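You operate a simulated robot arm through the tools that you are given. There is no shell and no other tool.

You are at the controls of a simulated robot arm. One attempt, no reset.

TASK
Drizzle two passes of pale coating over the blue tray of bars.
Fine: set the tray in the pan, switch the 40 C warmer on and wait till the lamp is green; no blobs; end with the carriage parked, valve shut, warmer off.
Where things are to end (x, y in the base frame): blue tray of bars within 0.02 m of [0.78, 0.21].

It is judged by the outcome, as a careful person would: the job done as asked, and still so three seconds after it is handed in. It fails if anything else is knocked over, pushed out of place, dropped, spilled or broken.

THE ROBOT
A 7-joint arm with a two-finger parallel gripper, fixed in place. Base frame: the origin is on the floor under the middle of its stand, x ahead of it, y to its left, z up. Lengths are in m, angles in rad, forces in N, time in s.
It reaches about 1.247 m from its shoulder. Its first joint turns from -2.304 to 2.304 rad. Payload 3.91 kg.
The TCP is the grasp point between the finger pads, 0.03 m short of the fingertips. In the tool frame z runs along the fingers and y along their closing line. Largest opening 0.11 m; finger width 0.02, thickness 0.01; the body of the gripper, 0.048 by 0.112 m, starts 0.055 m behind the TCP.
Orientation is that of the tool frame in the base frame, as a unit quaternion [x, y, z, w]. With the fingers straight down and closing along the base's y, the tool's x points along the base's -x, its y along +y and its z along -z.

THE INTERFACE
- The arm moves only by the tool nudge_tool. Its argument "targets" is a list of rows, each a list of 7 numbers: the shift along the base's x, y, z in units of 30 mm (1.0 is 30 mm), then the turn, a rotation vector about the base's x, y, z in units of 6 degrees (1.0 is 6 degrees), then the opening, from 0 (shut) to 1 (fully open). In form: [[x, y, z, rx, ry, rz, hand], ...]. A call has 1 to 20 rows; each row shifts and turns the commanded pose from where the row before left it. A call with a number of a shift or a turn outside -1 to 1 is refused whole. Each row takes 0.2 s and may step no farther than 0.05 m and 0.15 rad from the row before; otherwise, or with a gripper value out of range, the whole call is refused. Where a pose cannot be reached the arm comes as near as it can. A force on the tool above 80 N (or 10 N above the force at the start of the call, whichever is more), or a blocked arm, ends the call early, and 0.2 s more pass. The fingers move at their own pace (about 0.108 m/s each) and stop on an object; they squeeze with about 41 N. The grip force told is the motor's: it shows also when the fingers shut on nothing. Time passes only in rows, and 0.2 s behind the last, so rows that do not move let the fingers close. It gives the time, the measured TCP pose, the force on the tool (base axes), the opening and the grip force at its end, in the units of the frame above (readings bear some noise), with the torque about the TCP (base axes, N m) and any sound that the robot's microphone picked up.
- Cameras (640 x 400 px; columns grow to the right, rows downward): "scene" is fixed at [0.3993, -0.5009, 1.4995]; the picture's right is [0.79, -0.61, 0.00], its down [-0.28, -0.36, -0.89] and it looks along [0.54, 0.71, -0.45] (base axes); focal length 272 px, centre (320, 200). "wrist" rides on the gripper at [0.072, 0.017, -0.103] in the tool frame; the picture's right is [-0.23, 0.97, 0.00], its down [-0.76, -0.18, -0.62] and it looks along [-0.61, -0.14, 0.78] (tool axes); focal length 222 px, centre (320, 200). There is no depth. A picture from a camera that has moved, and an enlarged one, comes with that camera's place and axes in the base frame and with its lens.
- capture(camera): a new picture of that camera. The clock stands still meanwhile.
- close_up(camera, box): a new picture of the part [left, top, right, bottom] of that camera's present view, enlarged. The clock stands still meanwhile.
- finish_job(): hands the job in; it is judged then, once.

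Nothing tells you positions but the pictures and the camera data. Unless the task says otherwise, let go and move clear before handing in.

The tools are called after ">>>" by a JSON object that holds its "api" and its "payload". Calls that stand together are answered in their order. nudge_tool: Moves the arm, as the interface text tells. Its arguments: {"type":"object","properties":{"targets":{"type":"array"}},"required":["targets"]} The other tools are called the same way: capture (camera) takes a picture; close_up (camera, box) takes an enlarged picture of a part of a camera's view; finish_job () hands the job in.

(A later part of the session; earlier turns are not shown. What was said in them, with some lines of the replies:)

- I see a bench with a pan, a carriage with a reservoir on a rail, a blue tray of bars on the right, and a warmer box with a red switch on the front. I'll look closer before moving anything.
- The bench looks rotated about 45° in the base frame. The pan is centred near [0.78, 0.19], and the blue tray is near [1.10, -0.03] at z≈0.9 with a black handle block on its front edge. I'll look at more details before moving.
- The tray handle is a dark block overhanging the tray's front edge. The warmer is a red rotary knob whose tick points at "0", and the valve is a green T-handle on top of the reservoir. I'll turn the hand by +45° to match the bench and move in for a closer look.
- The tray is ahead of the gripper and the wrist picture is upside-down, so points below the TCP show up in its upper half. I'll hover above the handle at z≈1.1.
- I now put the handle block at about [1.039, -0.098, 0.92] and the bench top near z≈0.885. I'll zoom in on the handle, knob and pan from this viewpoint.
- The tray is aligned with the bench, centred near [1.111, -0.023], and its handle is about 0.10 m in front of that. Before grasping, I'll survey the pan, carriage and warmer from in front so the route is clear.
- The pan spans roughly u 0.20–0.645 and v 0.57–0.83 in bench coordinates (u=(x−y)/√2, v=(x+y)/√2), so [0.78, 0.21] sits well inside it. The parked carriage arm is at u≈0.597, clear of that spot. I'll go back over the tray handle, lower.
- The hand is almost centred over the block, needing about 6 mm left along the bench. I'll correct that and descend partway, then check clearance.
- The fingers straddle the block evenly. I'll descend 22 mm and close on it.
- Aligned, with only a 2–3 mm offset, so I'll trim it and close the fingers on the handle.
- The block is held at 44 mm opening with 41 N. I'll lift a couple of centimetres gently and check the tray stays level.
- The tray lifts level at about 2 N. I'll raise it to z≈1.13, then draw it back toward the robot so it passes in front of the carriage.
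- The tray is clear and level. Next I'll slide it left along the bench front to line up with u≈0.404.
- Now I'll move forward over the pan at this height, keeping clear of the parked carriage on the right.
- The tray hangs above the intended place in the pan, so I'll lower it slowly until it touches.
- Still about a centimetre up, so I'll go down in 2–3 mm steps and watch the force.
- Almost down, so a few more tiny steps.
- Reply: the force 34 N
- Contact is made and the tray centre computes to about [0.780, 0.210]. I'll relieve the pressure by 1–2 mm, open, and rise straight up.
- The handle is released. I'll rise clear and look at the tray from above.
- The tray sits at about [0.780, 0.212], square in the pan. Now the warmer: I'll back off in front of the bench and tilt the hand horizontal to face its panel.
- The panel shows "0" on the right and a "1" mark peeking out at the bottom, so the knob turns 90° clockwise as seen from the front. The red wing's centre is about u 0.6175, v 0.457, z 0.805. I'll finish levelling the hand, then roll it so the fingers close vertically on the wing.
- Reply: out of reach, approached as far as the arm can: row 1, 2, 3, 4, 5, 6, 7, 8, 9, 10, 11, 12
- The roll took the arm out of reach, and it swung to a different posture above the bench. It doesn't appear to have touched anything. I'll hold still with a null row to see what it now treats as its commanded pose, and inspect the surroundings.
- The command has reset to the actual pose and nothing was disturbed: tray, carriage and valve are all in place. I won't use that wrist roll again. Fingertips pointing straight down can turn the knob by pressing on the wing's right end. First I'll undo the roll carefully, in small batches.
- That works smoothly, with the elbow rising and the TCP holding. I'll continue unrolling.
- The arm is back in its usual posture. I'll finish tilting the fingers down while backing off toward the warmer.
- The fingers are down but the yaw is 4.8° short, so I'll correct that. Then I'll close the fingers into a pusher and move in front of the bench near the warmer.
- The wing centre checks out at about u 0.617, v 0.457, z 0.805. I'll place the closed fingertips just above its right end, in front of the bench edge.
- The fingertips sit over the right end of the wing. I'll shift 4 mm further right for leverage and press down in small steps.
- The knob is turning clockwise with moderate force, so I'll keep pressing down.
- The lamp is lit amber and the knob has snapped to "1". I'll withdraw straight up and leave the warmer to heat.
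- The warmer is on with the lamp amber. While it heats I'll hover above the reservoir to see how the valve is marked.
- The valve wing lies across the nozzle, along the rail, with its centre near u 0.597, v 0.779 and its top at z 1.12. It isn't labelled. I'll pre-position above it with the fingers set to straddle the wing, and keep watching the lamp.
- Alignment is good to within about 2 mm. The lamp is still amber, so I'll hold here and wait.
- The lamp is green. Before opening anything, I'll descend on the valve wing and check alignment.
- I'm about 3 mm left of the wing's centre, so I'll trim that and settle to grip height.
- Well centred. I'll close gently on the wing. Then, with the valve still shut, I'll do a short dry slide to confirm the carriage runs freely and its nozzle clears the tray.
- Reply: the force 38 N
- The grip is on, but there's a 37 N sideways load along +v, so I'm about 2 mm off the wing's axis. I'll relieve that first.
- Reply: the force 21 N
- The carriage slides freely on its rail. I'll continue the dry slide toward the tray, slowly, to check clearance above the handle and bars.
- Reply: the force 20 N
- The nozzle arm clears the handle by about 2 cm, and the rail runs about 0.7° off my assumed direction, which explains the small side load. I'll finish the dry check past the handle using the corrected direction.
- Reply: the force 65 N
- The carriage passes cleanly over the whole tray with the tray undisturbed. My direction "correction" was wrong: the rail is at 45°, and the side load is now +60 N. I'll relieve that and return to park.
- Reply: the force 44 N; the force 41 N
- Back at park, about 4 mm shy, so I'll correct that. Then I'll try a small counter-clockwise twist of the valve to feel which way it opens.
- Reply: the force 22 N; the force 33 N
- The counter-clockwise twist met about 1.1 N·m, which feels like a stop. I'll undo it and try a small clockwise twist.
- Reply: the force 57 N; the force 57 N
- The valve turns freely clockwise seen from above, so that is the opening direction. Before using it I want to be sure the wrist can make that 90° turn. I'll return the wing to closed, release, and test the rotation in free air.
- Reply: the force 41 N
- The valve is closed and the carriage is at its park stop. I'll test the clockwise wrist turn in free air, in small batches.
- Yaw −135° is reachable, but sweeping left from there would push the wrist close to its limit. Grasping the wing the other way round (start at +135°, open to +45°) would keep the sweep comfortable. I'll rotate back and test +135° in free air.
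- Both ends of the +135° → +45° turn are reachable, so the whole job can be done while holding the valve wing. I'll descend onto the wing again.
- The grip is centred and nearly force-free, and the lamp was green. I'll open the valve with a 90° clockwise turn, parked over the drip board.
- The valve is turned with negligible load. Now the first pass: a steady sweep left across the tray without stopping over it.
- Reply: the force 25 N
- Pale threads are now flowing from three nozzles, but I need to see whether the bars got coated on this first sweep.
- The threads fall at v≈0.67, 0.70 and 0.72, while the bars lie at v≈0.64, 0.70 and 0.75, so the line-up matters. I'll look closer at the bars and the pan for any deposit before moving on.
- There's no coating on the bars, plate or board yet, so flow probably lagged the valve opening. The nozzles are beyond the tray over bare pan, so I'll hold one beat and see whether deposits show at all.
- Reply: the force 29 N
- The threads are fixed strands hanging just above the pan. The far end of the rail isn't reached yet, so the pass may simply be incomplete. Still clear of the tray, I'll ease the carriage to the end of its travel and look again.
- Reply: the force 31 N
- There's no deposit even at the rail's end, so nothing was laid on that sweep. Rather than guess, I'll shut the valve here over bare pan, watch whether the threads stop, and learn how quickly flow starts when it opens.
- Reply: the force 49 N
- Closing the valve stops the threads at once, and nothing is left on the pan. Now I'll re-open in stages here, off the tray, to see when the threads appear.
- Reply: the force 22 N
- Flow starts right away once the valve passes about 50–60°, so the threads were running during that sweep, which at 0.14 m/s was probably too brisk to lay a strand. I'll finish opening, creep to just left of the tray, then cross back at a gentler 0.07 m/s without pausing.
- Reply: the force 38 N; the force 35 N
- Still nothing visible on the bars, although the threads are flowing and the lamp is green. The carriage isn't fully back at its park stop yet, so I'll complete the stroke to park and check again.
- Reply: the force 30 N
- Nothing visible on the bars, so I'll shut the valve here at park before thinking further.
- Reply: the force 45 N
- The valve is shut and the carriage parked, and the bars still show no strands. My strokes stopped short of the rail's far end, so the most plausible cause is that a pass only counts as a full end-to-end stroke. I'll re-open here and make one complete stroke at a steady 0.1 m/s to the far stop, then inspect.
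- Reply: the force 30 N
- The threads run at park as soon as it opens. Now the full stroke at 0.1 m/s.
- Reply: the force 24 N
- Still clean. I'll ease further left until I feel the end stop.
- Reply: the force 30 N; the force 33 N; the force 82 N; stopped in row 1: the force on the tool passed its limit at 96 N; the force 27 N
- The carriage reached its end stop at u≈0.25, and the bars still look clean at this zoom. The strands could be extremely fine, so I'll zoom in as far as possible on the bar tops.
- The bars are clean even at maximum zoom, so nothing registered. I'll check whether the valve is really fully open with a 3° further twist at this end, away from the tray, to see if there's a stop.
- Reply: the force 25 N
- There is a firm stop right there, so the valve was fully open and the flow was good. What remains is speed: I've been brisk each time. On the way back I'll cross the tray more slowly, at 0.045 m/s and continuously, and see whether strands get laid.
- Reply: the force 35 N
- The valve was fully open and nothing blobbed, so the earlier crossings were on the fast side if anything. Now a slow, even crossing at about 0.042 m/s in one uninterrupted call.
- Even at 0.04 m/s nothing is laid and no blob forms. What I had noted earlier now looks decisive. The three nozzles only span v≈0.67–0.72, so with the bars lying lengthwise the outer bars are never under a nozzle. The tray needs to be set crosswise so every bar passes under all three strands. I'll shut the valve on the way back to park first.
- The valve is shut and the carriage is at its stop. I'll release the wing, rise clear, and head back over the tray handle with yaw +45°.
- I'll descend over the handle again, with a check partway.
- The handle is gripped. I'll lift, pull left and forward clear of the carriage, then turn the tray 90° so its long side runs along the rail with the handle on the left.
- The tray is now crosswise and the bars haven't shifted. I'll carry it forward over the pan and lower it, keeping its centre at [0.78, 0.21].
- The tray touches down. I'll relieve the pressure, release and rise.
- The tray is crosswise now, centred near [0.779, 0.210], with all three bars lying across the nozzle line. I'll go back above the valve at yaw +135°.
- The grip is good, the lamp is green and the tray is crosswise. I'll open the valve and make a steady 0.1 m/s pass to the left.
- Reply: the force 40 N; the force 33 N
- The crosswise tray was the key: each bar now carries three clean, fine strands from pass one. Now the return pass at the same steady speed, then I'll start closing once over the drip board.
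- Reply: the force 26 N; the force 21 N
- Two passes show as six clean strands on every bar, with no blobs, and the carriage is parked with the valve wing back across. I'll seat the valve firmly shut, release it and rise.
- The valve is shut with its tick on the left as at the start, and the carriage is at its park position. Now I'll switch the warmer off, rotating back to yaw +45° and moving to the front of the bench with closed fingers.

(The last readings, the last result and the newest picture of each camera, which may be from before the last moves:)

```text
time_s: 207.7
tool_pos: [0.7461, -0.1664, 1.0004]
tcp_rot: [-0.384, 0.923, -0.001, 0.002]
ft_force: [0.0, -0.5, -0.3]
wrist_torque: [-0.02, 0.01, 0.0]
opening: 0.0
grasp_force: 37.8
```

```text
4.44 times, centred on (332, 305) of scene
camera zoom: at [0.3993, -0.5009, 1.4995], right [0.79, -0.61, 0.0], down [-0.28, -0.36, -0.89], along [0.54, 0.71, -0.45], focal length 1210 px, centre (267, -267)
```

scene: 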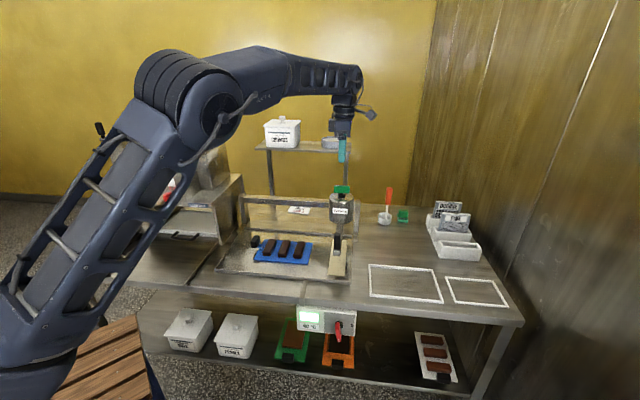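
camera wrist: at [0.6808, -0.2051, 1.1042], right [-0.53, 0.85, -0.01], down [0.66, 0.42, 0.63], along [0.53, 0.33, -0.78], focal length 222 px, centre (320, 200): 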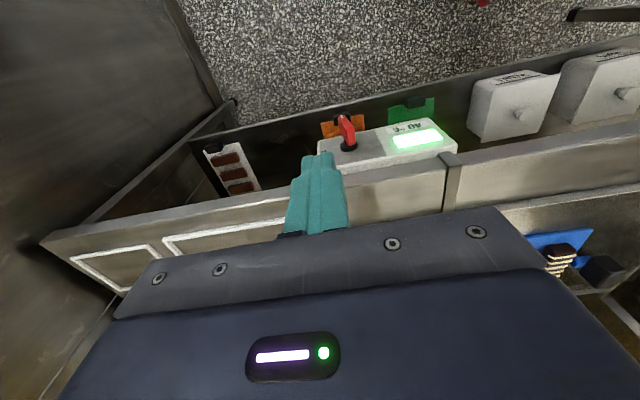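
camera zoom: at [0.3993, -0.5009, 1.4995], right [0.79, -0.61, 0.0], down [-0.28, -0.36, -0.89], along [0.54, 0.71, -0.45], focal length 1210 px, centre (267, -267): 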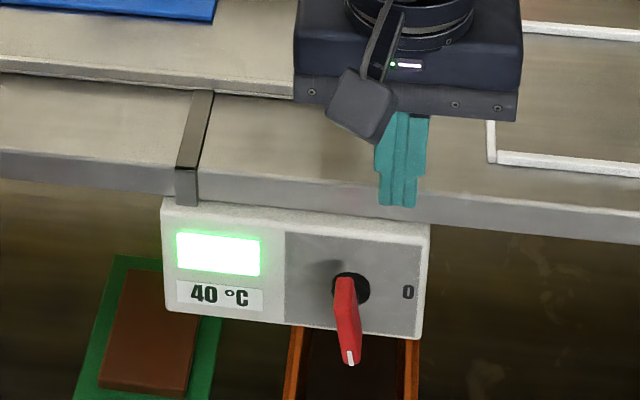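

>>> {"api": "nudge_tool", "payload": {"targets": [[0.5, 0.5, -0.5, 0, 0, 0, 0], [0.49, 0.49, -0.7, 0, 0, 0, 0], [0, 0, -0.9, 0, 0, 0, 0], [0, 0, -0.9, 0, 0, 0, 0], [0, 0, -0.9, 0, 0, 0, 0], [0, 0, -0.9, 0, 0, 0, 0], [0, 0, -0.48, 0, 0, 0, 0], [0, 0, 0, 0, 0, 0, 0]]}}

>>> {"api": "close_up", "payload": {"camera": "scene", "box": [292, 260, 372, 350]}}

>>> {"api": "close_up", "payload": {"camera": "wrist", "box": [260, 90, 440, 220]}}

```text
time_s: 209.5
tool_pos: [0.7758, -0.1366, 0.8436]
tcp_rot: [-0.383, 0.924, -0.002, 0.003]
ft_force: [-1.0, -0.5, 0.0]
wrist_torque: [-0.02, -0.01, -0.01]
opening: 0.0
grasp_force: 37.7
```

```text
4.44 times, centred on (332, 305) of scene
camera zoom: at [0.3993, -0.5009, 1.4995], right [0.79, -0.61, 0.0], down [-0.28, -0.36, -0.89], along [0.54, 0.71, -0.45], focal length 1210 px, centre (267, -267)
```

zoom: 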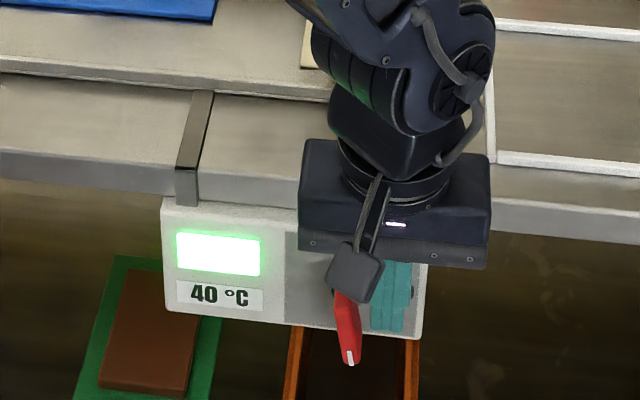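

```text
3.08 times, centred on (350, 155) of wrist
camera zoom: at [0.7103, -0.1746, 0.9458], right [-0.53, 0.85, 0.0], down [0.66, 0.41, 0.63], along [0.53, 0.33, -0.78], focal length 684 px, centre (228, 338)
```

zoom: 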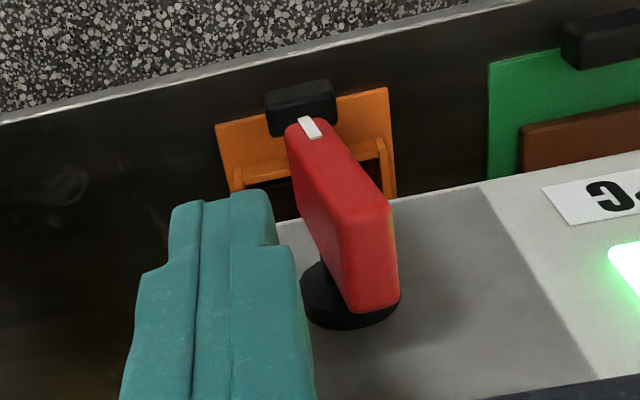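

The fingers are right of the upright wing with the tips just above its axis. I'll push left to swing the top of the wing over, which turns the knob counter-clockwise back to "0".

>>> {"api": "nudge_tool", "payload": {"targets": [[0, 0, 0.08, 0, 0, 0, 0], [-0.19, 0.19, 0, 0, 0, 0, 0], [-0.19, 0.19, 0, 0, 0, 0, 0], [-0.19, 0.19, 0, 0, 0, 0, 0], [0, 0, 0, 0, 0, 0, 0]]}}

>>> {"api": "close_up", "payload": {"camera": "scene", "box": [292, 260, 372, 350]}}

>>> {"api": "close_up", "payload": {"camera": "wrist", "box": [260, 90, 440, 220]}}

```text
time_s: 210.7
tool_pos: [0.7589, -0.1187, 0.844]
tcp_rot: [-0.384, 0.923, -0.002, 0.003]
ft_force: [-0.9, -0.4, 2.5]
wrist_torque: [-0.03, 0.04, 0.01]
opening: 0.0001
grasp_force: 37.4
```

```text
4.44 times, centred on (332, 305) of scene
camera zoom: at [0.3993, -0.5009, 1.4995], right [0.79, -0.61, 0.0], down [-0.28, -0.36, -0.89], along [0.54, 0.71, -0.45], focal length 1210 px, centre (267, -267)
```

zoom: 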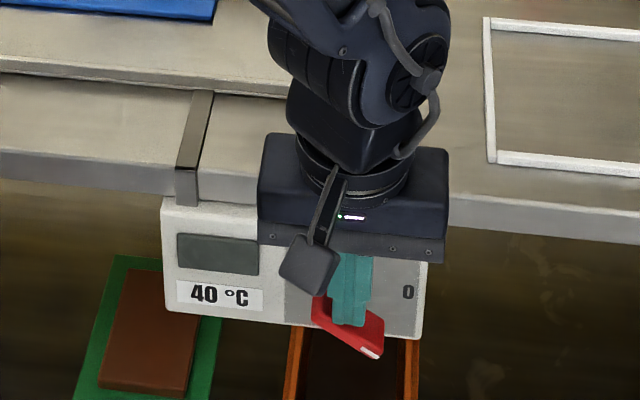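

```text
3.08 times, centred on (350, 155) of wrist
camera zoom: at [0.6936, -0.1572, 0.9472], right [-0.53, 0.85, -0.01], down [0.66, 0.42, 0.63], along [0.53, 0.33, -0.78], focal length 684 px, centre (228, 338)
```

zoom: 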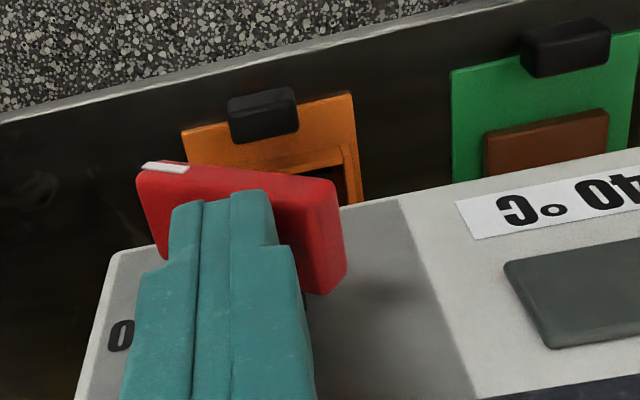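

The lamp has gone dark, so the warmer is off, but the knob is about 20° short of "0". I'll push it the rest of the way, then press down lightly on its left half to seat it level.

>>> {"api": "nudge_tool", "payload": {"targets": [[-0.18, 0.18, 0, 0, 0, 0, 0], [-0.18, 0.18, 0, 0, 0, 0, 0], [0, 0, -0.06, 0, 0, 0, 0], [0, 0, -0.05, 0, 0, 0, 0], [0, 0, 0, 0, 0, 0, 0]]}}

>>> {"api": "close_up", "payload": {"camera": "scene", "box": [292, 260, 372, 350]}}

>>> {"api": "close_up", "payload": {"camera": "wrist", "box": [230, 90, 410, 220]}}

```text
time_s: 211.9
tool_pos: [0.7468, -0.1079, 0.8405]
tcp_rot: [-0.383, 0.924, -0.001, 0.002]
ft_force: [0.5, 0.4, 0.3]
wrist_torque: [0.01, 0.02, -0.01]
opening: 0.0001
grasp_force: 37.5
```

```text
4.44 times, centred on (332, 305) of scene
camera zoom: at [0.3993, -0.5009, 1.4995], right [0.79, -0.61, 0.0], down [-0.28, -0.36, -0.89], along [0.54, 0.71, -0.45], focal length 1210 px, centre (267, -267)
```

zoom: 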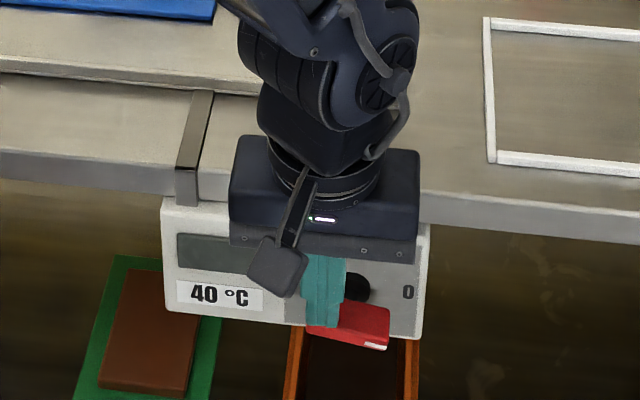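

```text
3.08 times, centred on (320, 155) of wrist
camera zoom: at [0.6811, -0.1459, 0.944], right [-0.53, 0.85, 0.0], down [0.66, 0.41, 0.63], along [0.53, 0.33, -0.78], focal length 684 px, centre (320, 338)
```

zoom: 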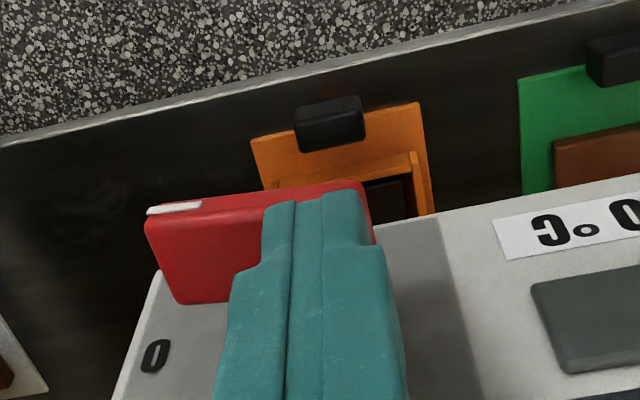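

>>> {"api": "nudge_tool", "payload": {"targets": [[0, 0, -0.06, 0, 0, 0, 0], [0, 0, -0.04, 0, 0, 0, 0], [0, 0, 0, 0, 0, 0, 0]]}}

>>> {"api": "close_up", "payload": {"camera": "scene", "box": [292, 260, 372, 350]}}

```text
time_s: 212.7
tool_pos: [0.7463, -0.1078, 0.8385]
tcp_rot: [-0.383, 0.924, -0.001, 0.002]
ft_force: [0.7, 0.1, 0.5]
wrist_torque: [0.01, 0.01, -0.01]
opening: 0.0
grasp_force: 37.3
```

```text
4.44 times, centred on (332, 305) of scene
camera zoom: at [0.3993, -0.5009, 1.4995], right [0.79, -0.61, 0.0], down [-0.28, -0.36, -0.89], along [0.54, 0.71, -0.45], focal length 1210 px, centre (267, -267)
```

zoom: 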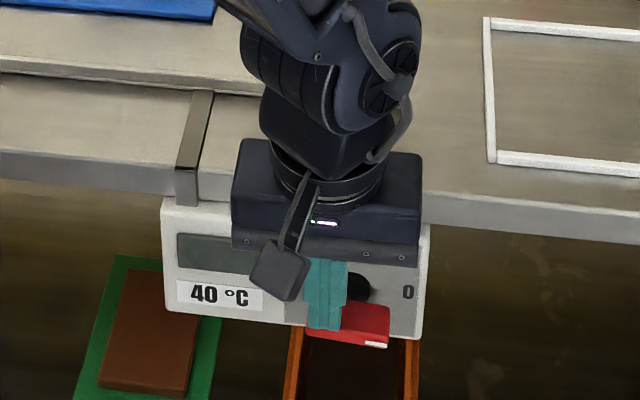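

>>> {"api": "nudge_tool", "payload": {"targets": [[0, 0, -0.06, 0, 0, 0, 0], [0, 0, -0.05, 0, 0, 0, 0], [0, 0, 0, 0, 0, 0, 0]]}}

```text
time_s: 213.5
tool_pos: [0.7471, -0.1084, 0.8356]
tcp_rot: [-0.382, 0.924, -0.003, 0.003]
ft_force: [-2.3, 1.3, 10.6]
wrist_torque: [-0.01, 0.13, 0.08]
opening: 0.0003
grasp_force: 37.9
```

Light contact at 10 N, so the wing is seated level. I'll withdraw upward and back, then inspect everything.

>>> {"api": "nudge_tool", "payload": {"targets": [[0, 0, 0.3, 0, 0, 0, 0], [0, 0, 0.7, 0, 0, 0, 0], [0, 0, 0.95, 0, 0, 0, 0], [0, 0, 0.95, 0, 0, 0, 0], [0, 0, 0.95, 0, 0, 0, 0], [-0.3, -0.3, 0.95, 0, 0, 0, 0], [-0.5, -0.5, 0.8, 0, 0, 0, 0], [-0.6, -0.6, 0.7, 0, 0, 0, 0.2], [-0.6, -0.6, 0.7, 0, 0, 0, 0.4], [-0.6, -0.6, 0.7, 0, 0, 0, 0.6], [-0.6, -0.6, 0.7, 0, 0, 0, 0.8], [-0.4, -0.4, 0.5, 0, 0, 0, 1], [0, 0, 0, 0, 0, 0, 1]]}}

>>> {"api": "capture", "payload": {"camera": "scene"}}

>>> {"api": "close_up", "payload": {"camera": "scene", "box": [292, 300, 362, 344]}}

>>> {"api": "close_up", "payload": {"camera": "scene", "box": [200, 170, 360, 290]}}

>>> {"api": "capture", "payload": {"camera": "wrist"}}

```text
time_s: 216.3
tool_pos: [0.6406, -0.2146, 1.1034]
tcp_rot: [-0.383, 0.924, -0.002, 0.003]
ft_force: [0.7, -0.4, 0.5]
wrist_torque: [-0.02, 0.02, 0.0]
opening: 0.11
grasp_force: 0.0
```

```text
taken
```

scene: 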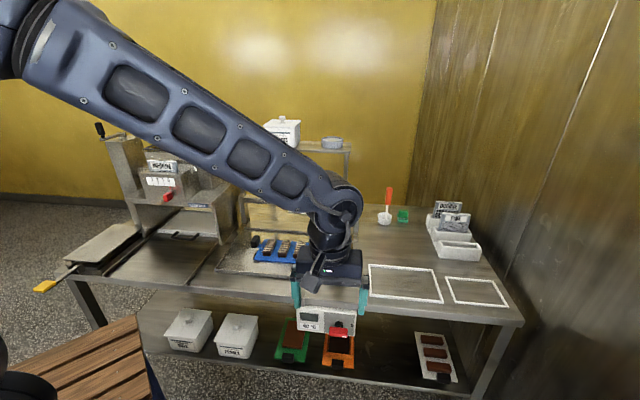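

```text
9.09 times, centred on (327, 322) of scene
camera zoom: at [0.3993, -0.5009, 1.4995], right [0.79, -0.61, 0.0], down [-0.28, -0.36, -0.89], along [0.54, 0.71, -0.45], focal length 2474 px, centre (256, -909)
```

zoom: 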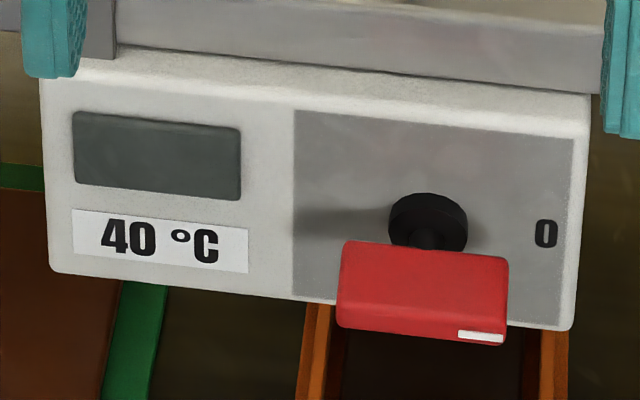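

```text
3.33 times, centred on (280, 230) of scene
camera zoom: at [0.3993, -0.5009, 1.4995], right [0.79, -0.61, 0.0], down [-0.28, -0.36, -0.89], along [0.54, 0.71, -0.45], focal length 907 px, centre (453, 100)
```

zoom: 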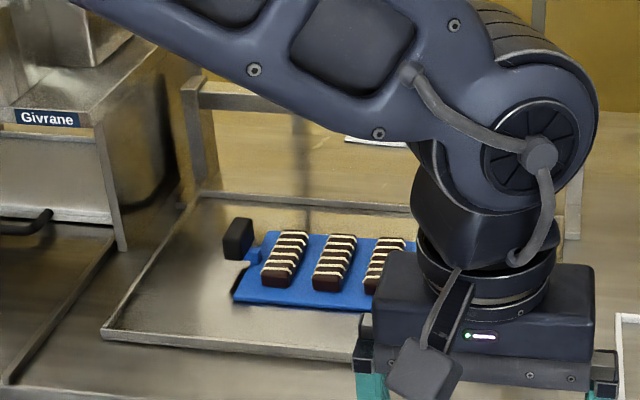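

```text
taken
camera wrist: at [0.5749, -0.254, 1.2065], right [-0.53, 0.85, 0.0], down [0.66, 0.41, 0.63], along [0.53, 0.33, -0.78], focal length 222 px, centre (320, 200)
```

wrist: 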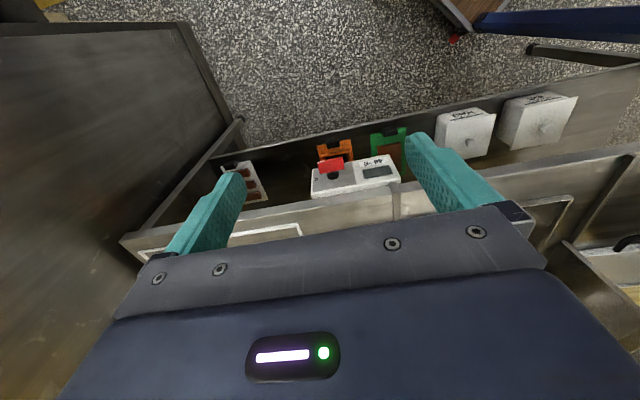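

The knob is back exactly at "0" with the display dark. I'll raise the arm out of the way for a final overall check.

>>> {"api": "nudge_tool", "payload": {"targets": [[0, 0.2, 0.8, 0, 0, 0, 1], [0, 0.3, 0.9, 0, 0, 0, 1], [0, 0.3, 0.9, 0, 0, 0, 1], [0, 0.3, 0.9, 0, 0, 0, 1], [0, 0.3, 0.9, 0, 0, 0, 1], [0, 0.3, 0.9, 0, 0, 0, 1], [0, 0.3, 0.9, 0, 0, 0, 1], [0, 0.3, 0.9, 0, 0, 0, 1], [0, 0.3, 0.9, 0, 0, 0, 1], [0, 0.3, 0.5, 0, 0, 0, 1], [0, 0, 0, 0, 0, 0, 1]]}}

>>> {"api": "capture", "payload": {"camera": "scene"}}

>>> {"api": "close_up", "payload": {"camera": "scene", "box": [200, 170, 360, 290]}}

>>> {"api": "close_up", "payload": {"camera": "scene", "box": [225, 215, 325, 280]}}

>>> {"api": "close_up", "payload": {"camera": "scene", "box": [340, 170, 520, 310]}}

>>> {"api": "capture", "payload": {"camera": "wrist"}}

```text
time_s: 218.7
tool_pos: [0.6376, -0.1294, 1.3596]
tcp_rot: [-0.383, 0.924, -0.002, 0.003]
ft_force: [0.3, -0.3, -0.1]
wrist_torque: [-0.02, -0.02, -0.03]
opening: 0.1102
grasp_force: 0.1
```

```text
taken
```

scene: 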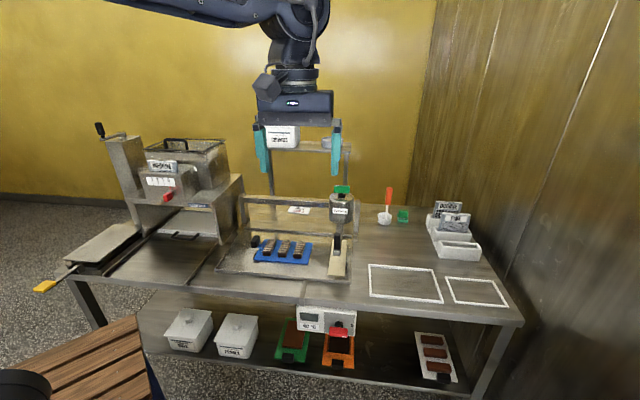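

```text
3.33 times, centred on (280, 230) of scene
camera zoom: at [0.3993, -0.5009, 1.4995], right [0.79, -0.61, 0.0], down [-0.28, -0.36, -0.89], along [0.54, 0.71, -0.45], focal length 907 px, centre (453, 100)
```

zoom: 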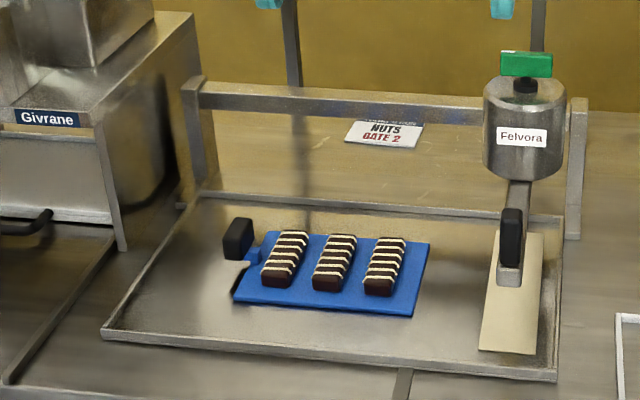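

```text
6.15 times, centred on (275, 248) of scene
camera zoom: at [0.3993, -0.5009, 1.4995], right [0.79, -0.61, 0.0], down [-0.28, -0.36, -0.89], along [0.54, 0.71, -0.45], focal length 1675 px, centre (597, -92)
```

zoom: 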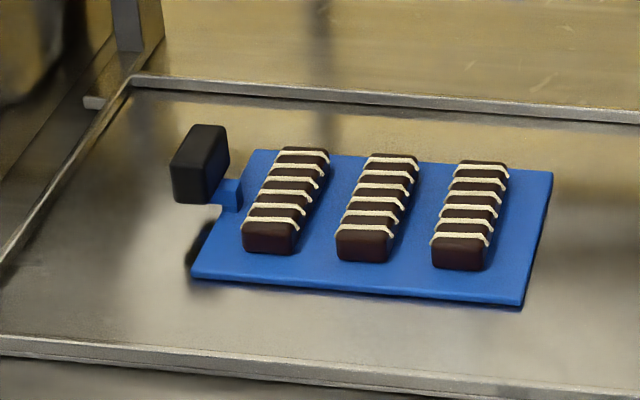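

```text
2.86 times, centred on (430, 240) of scene
camera zoom: at [0.3993, -0.5009, 1.4995], right [0.79, -0.61, 0.0], down [-0.28, -0.36, -0.89], along [0.54, 0.71, -0.45], focal length 778 px, centre (6, 86)
```

zoom: 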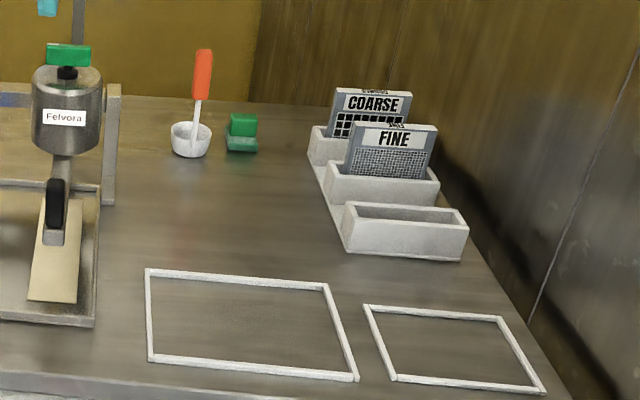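

```text
taken
camera wrist: at [0.5734, -0.1691, 1.4613], right [-0.53, 0.85, -0.01], down [0.66, 0.42, 0.63], along [0.53, 0.33, -0.78], focal length 222 px, centre (320, 200)
```

wrist: 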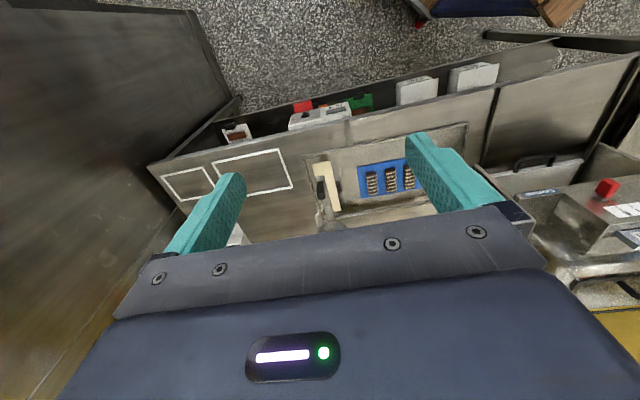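

Final check: the blue tray is crosswise in the pan at about [0.779, 0.210], and every bar has six clean strands from the two passes, with no blobs. The carriage is at its park stop, the valve is shut, and the warmer knob is at "0" with its display dark. Nothing else has moved and the arm is clear, so I'm handing in.

>>> {"api": "finish_job", "payload": {}}

```text
The job is handed in.
```

I've handed the job in. Each bar on the blue tray carries two passes of pale coating: six fine strands per bar, with no blobs.

- **Tray:** it sits in the pan at about [0.779, 0.210], within roughly 1 cm of the target by my estimates. I turned it 90°, so its handle now points left. As first placed, the bars lay lengthwise and no coating landed on them.
- **Extra strokes:** before turning the tray I ran four strokes over it with the valve open. I saw no strands on the bars or plate afterwards, but some coating may have run onto the pan and the drip board.
- **End state:** the carriage is parked, the valve is shut, and the warmer knob is at "0" with the lamp dark. The gripper is open and clear.
- **Arm swing:** early on, one wrist turn went out of reach and the arm swung over the bench. I saw no sign that it touched or moved anything.
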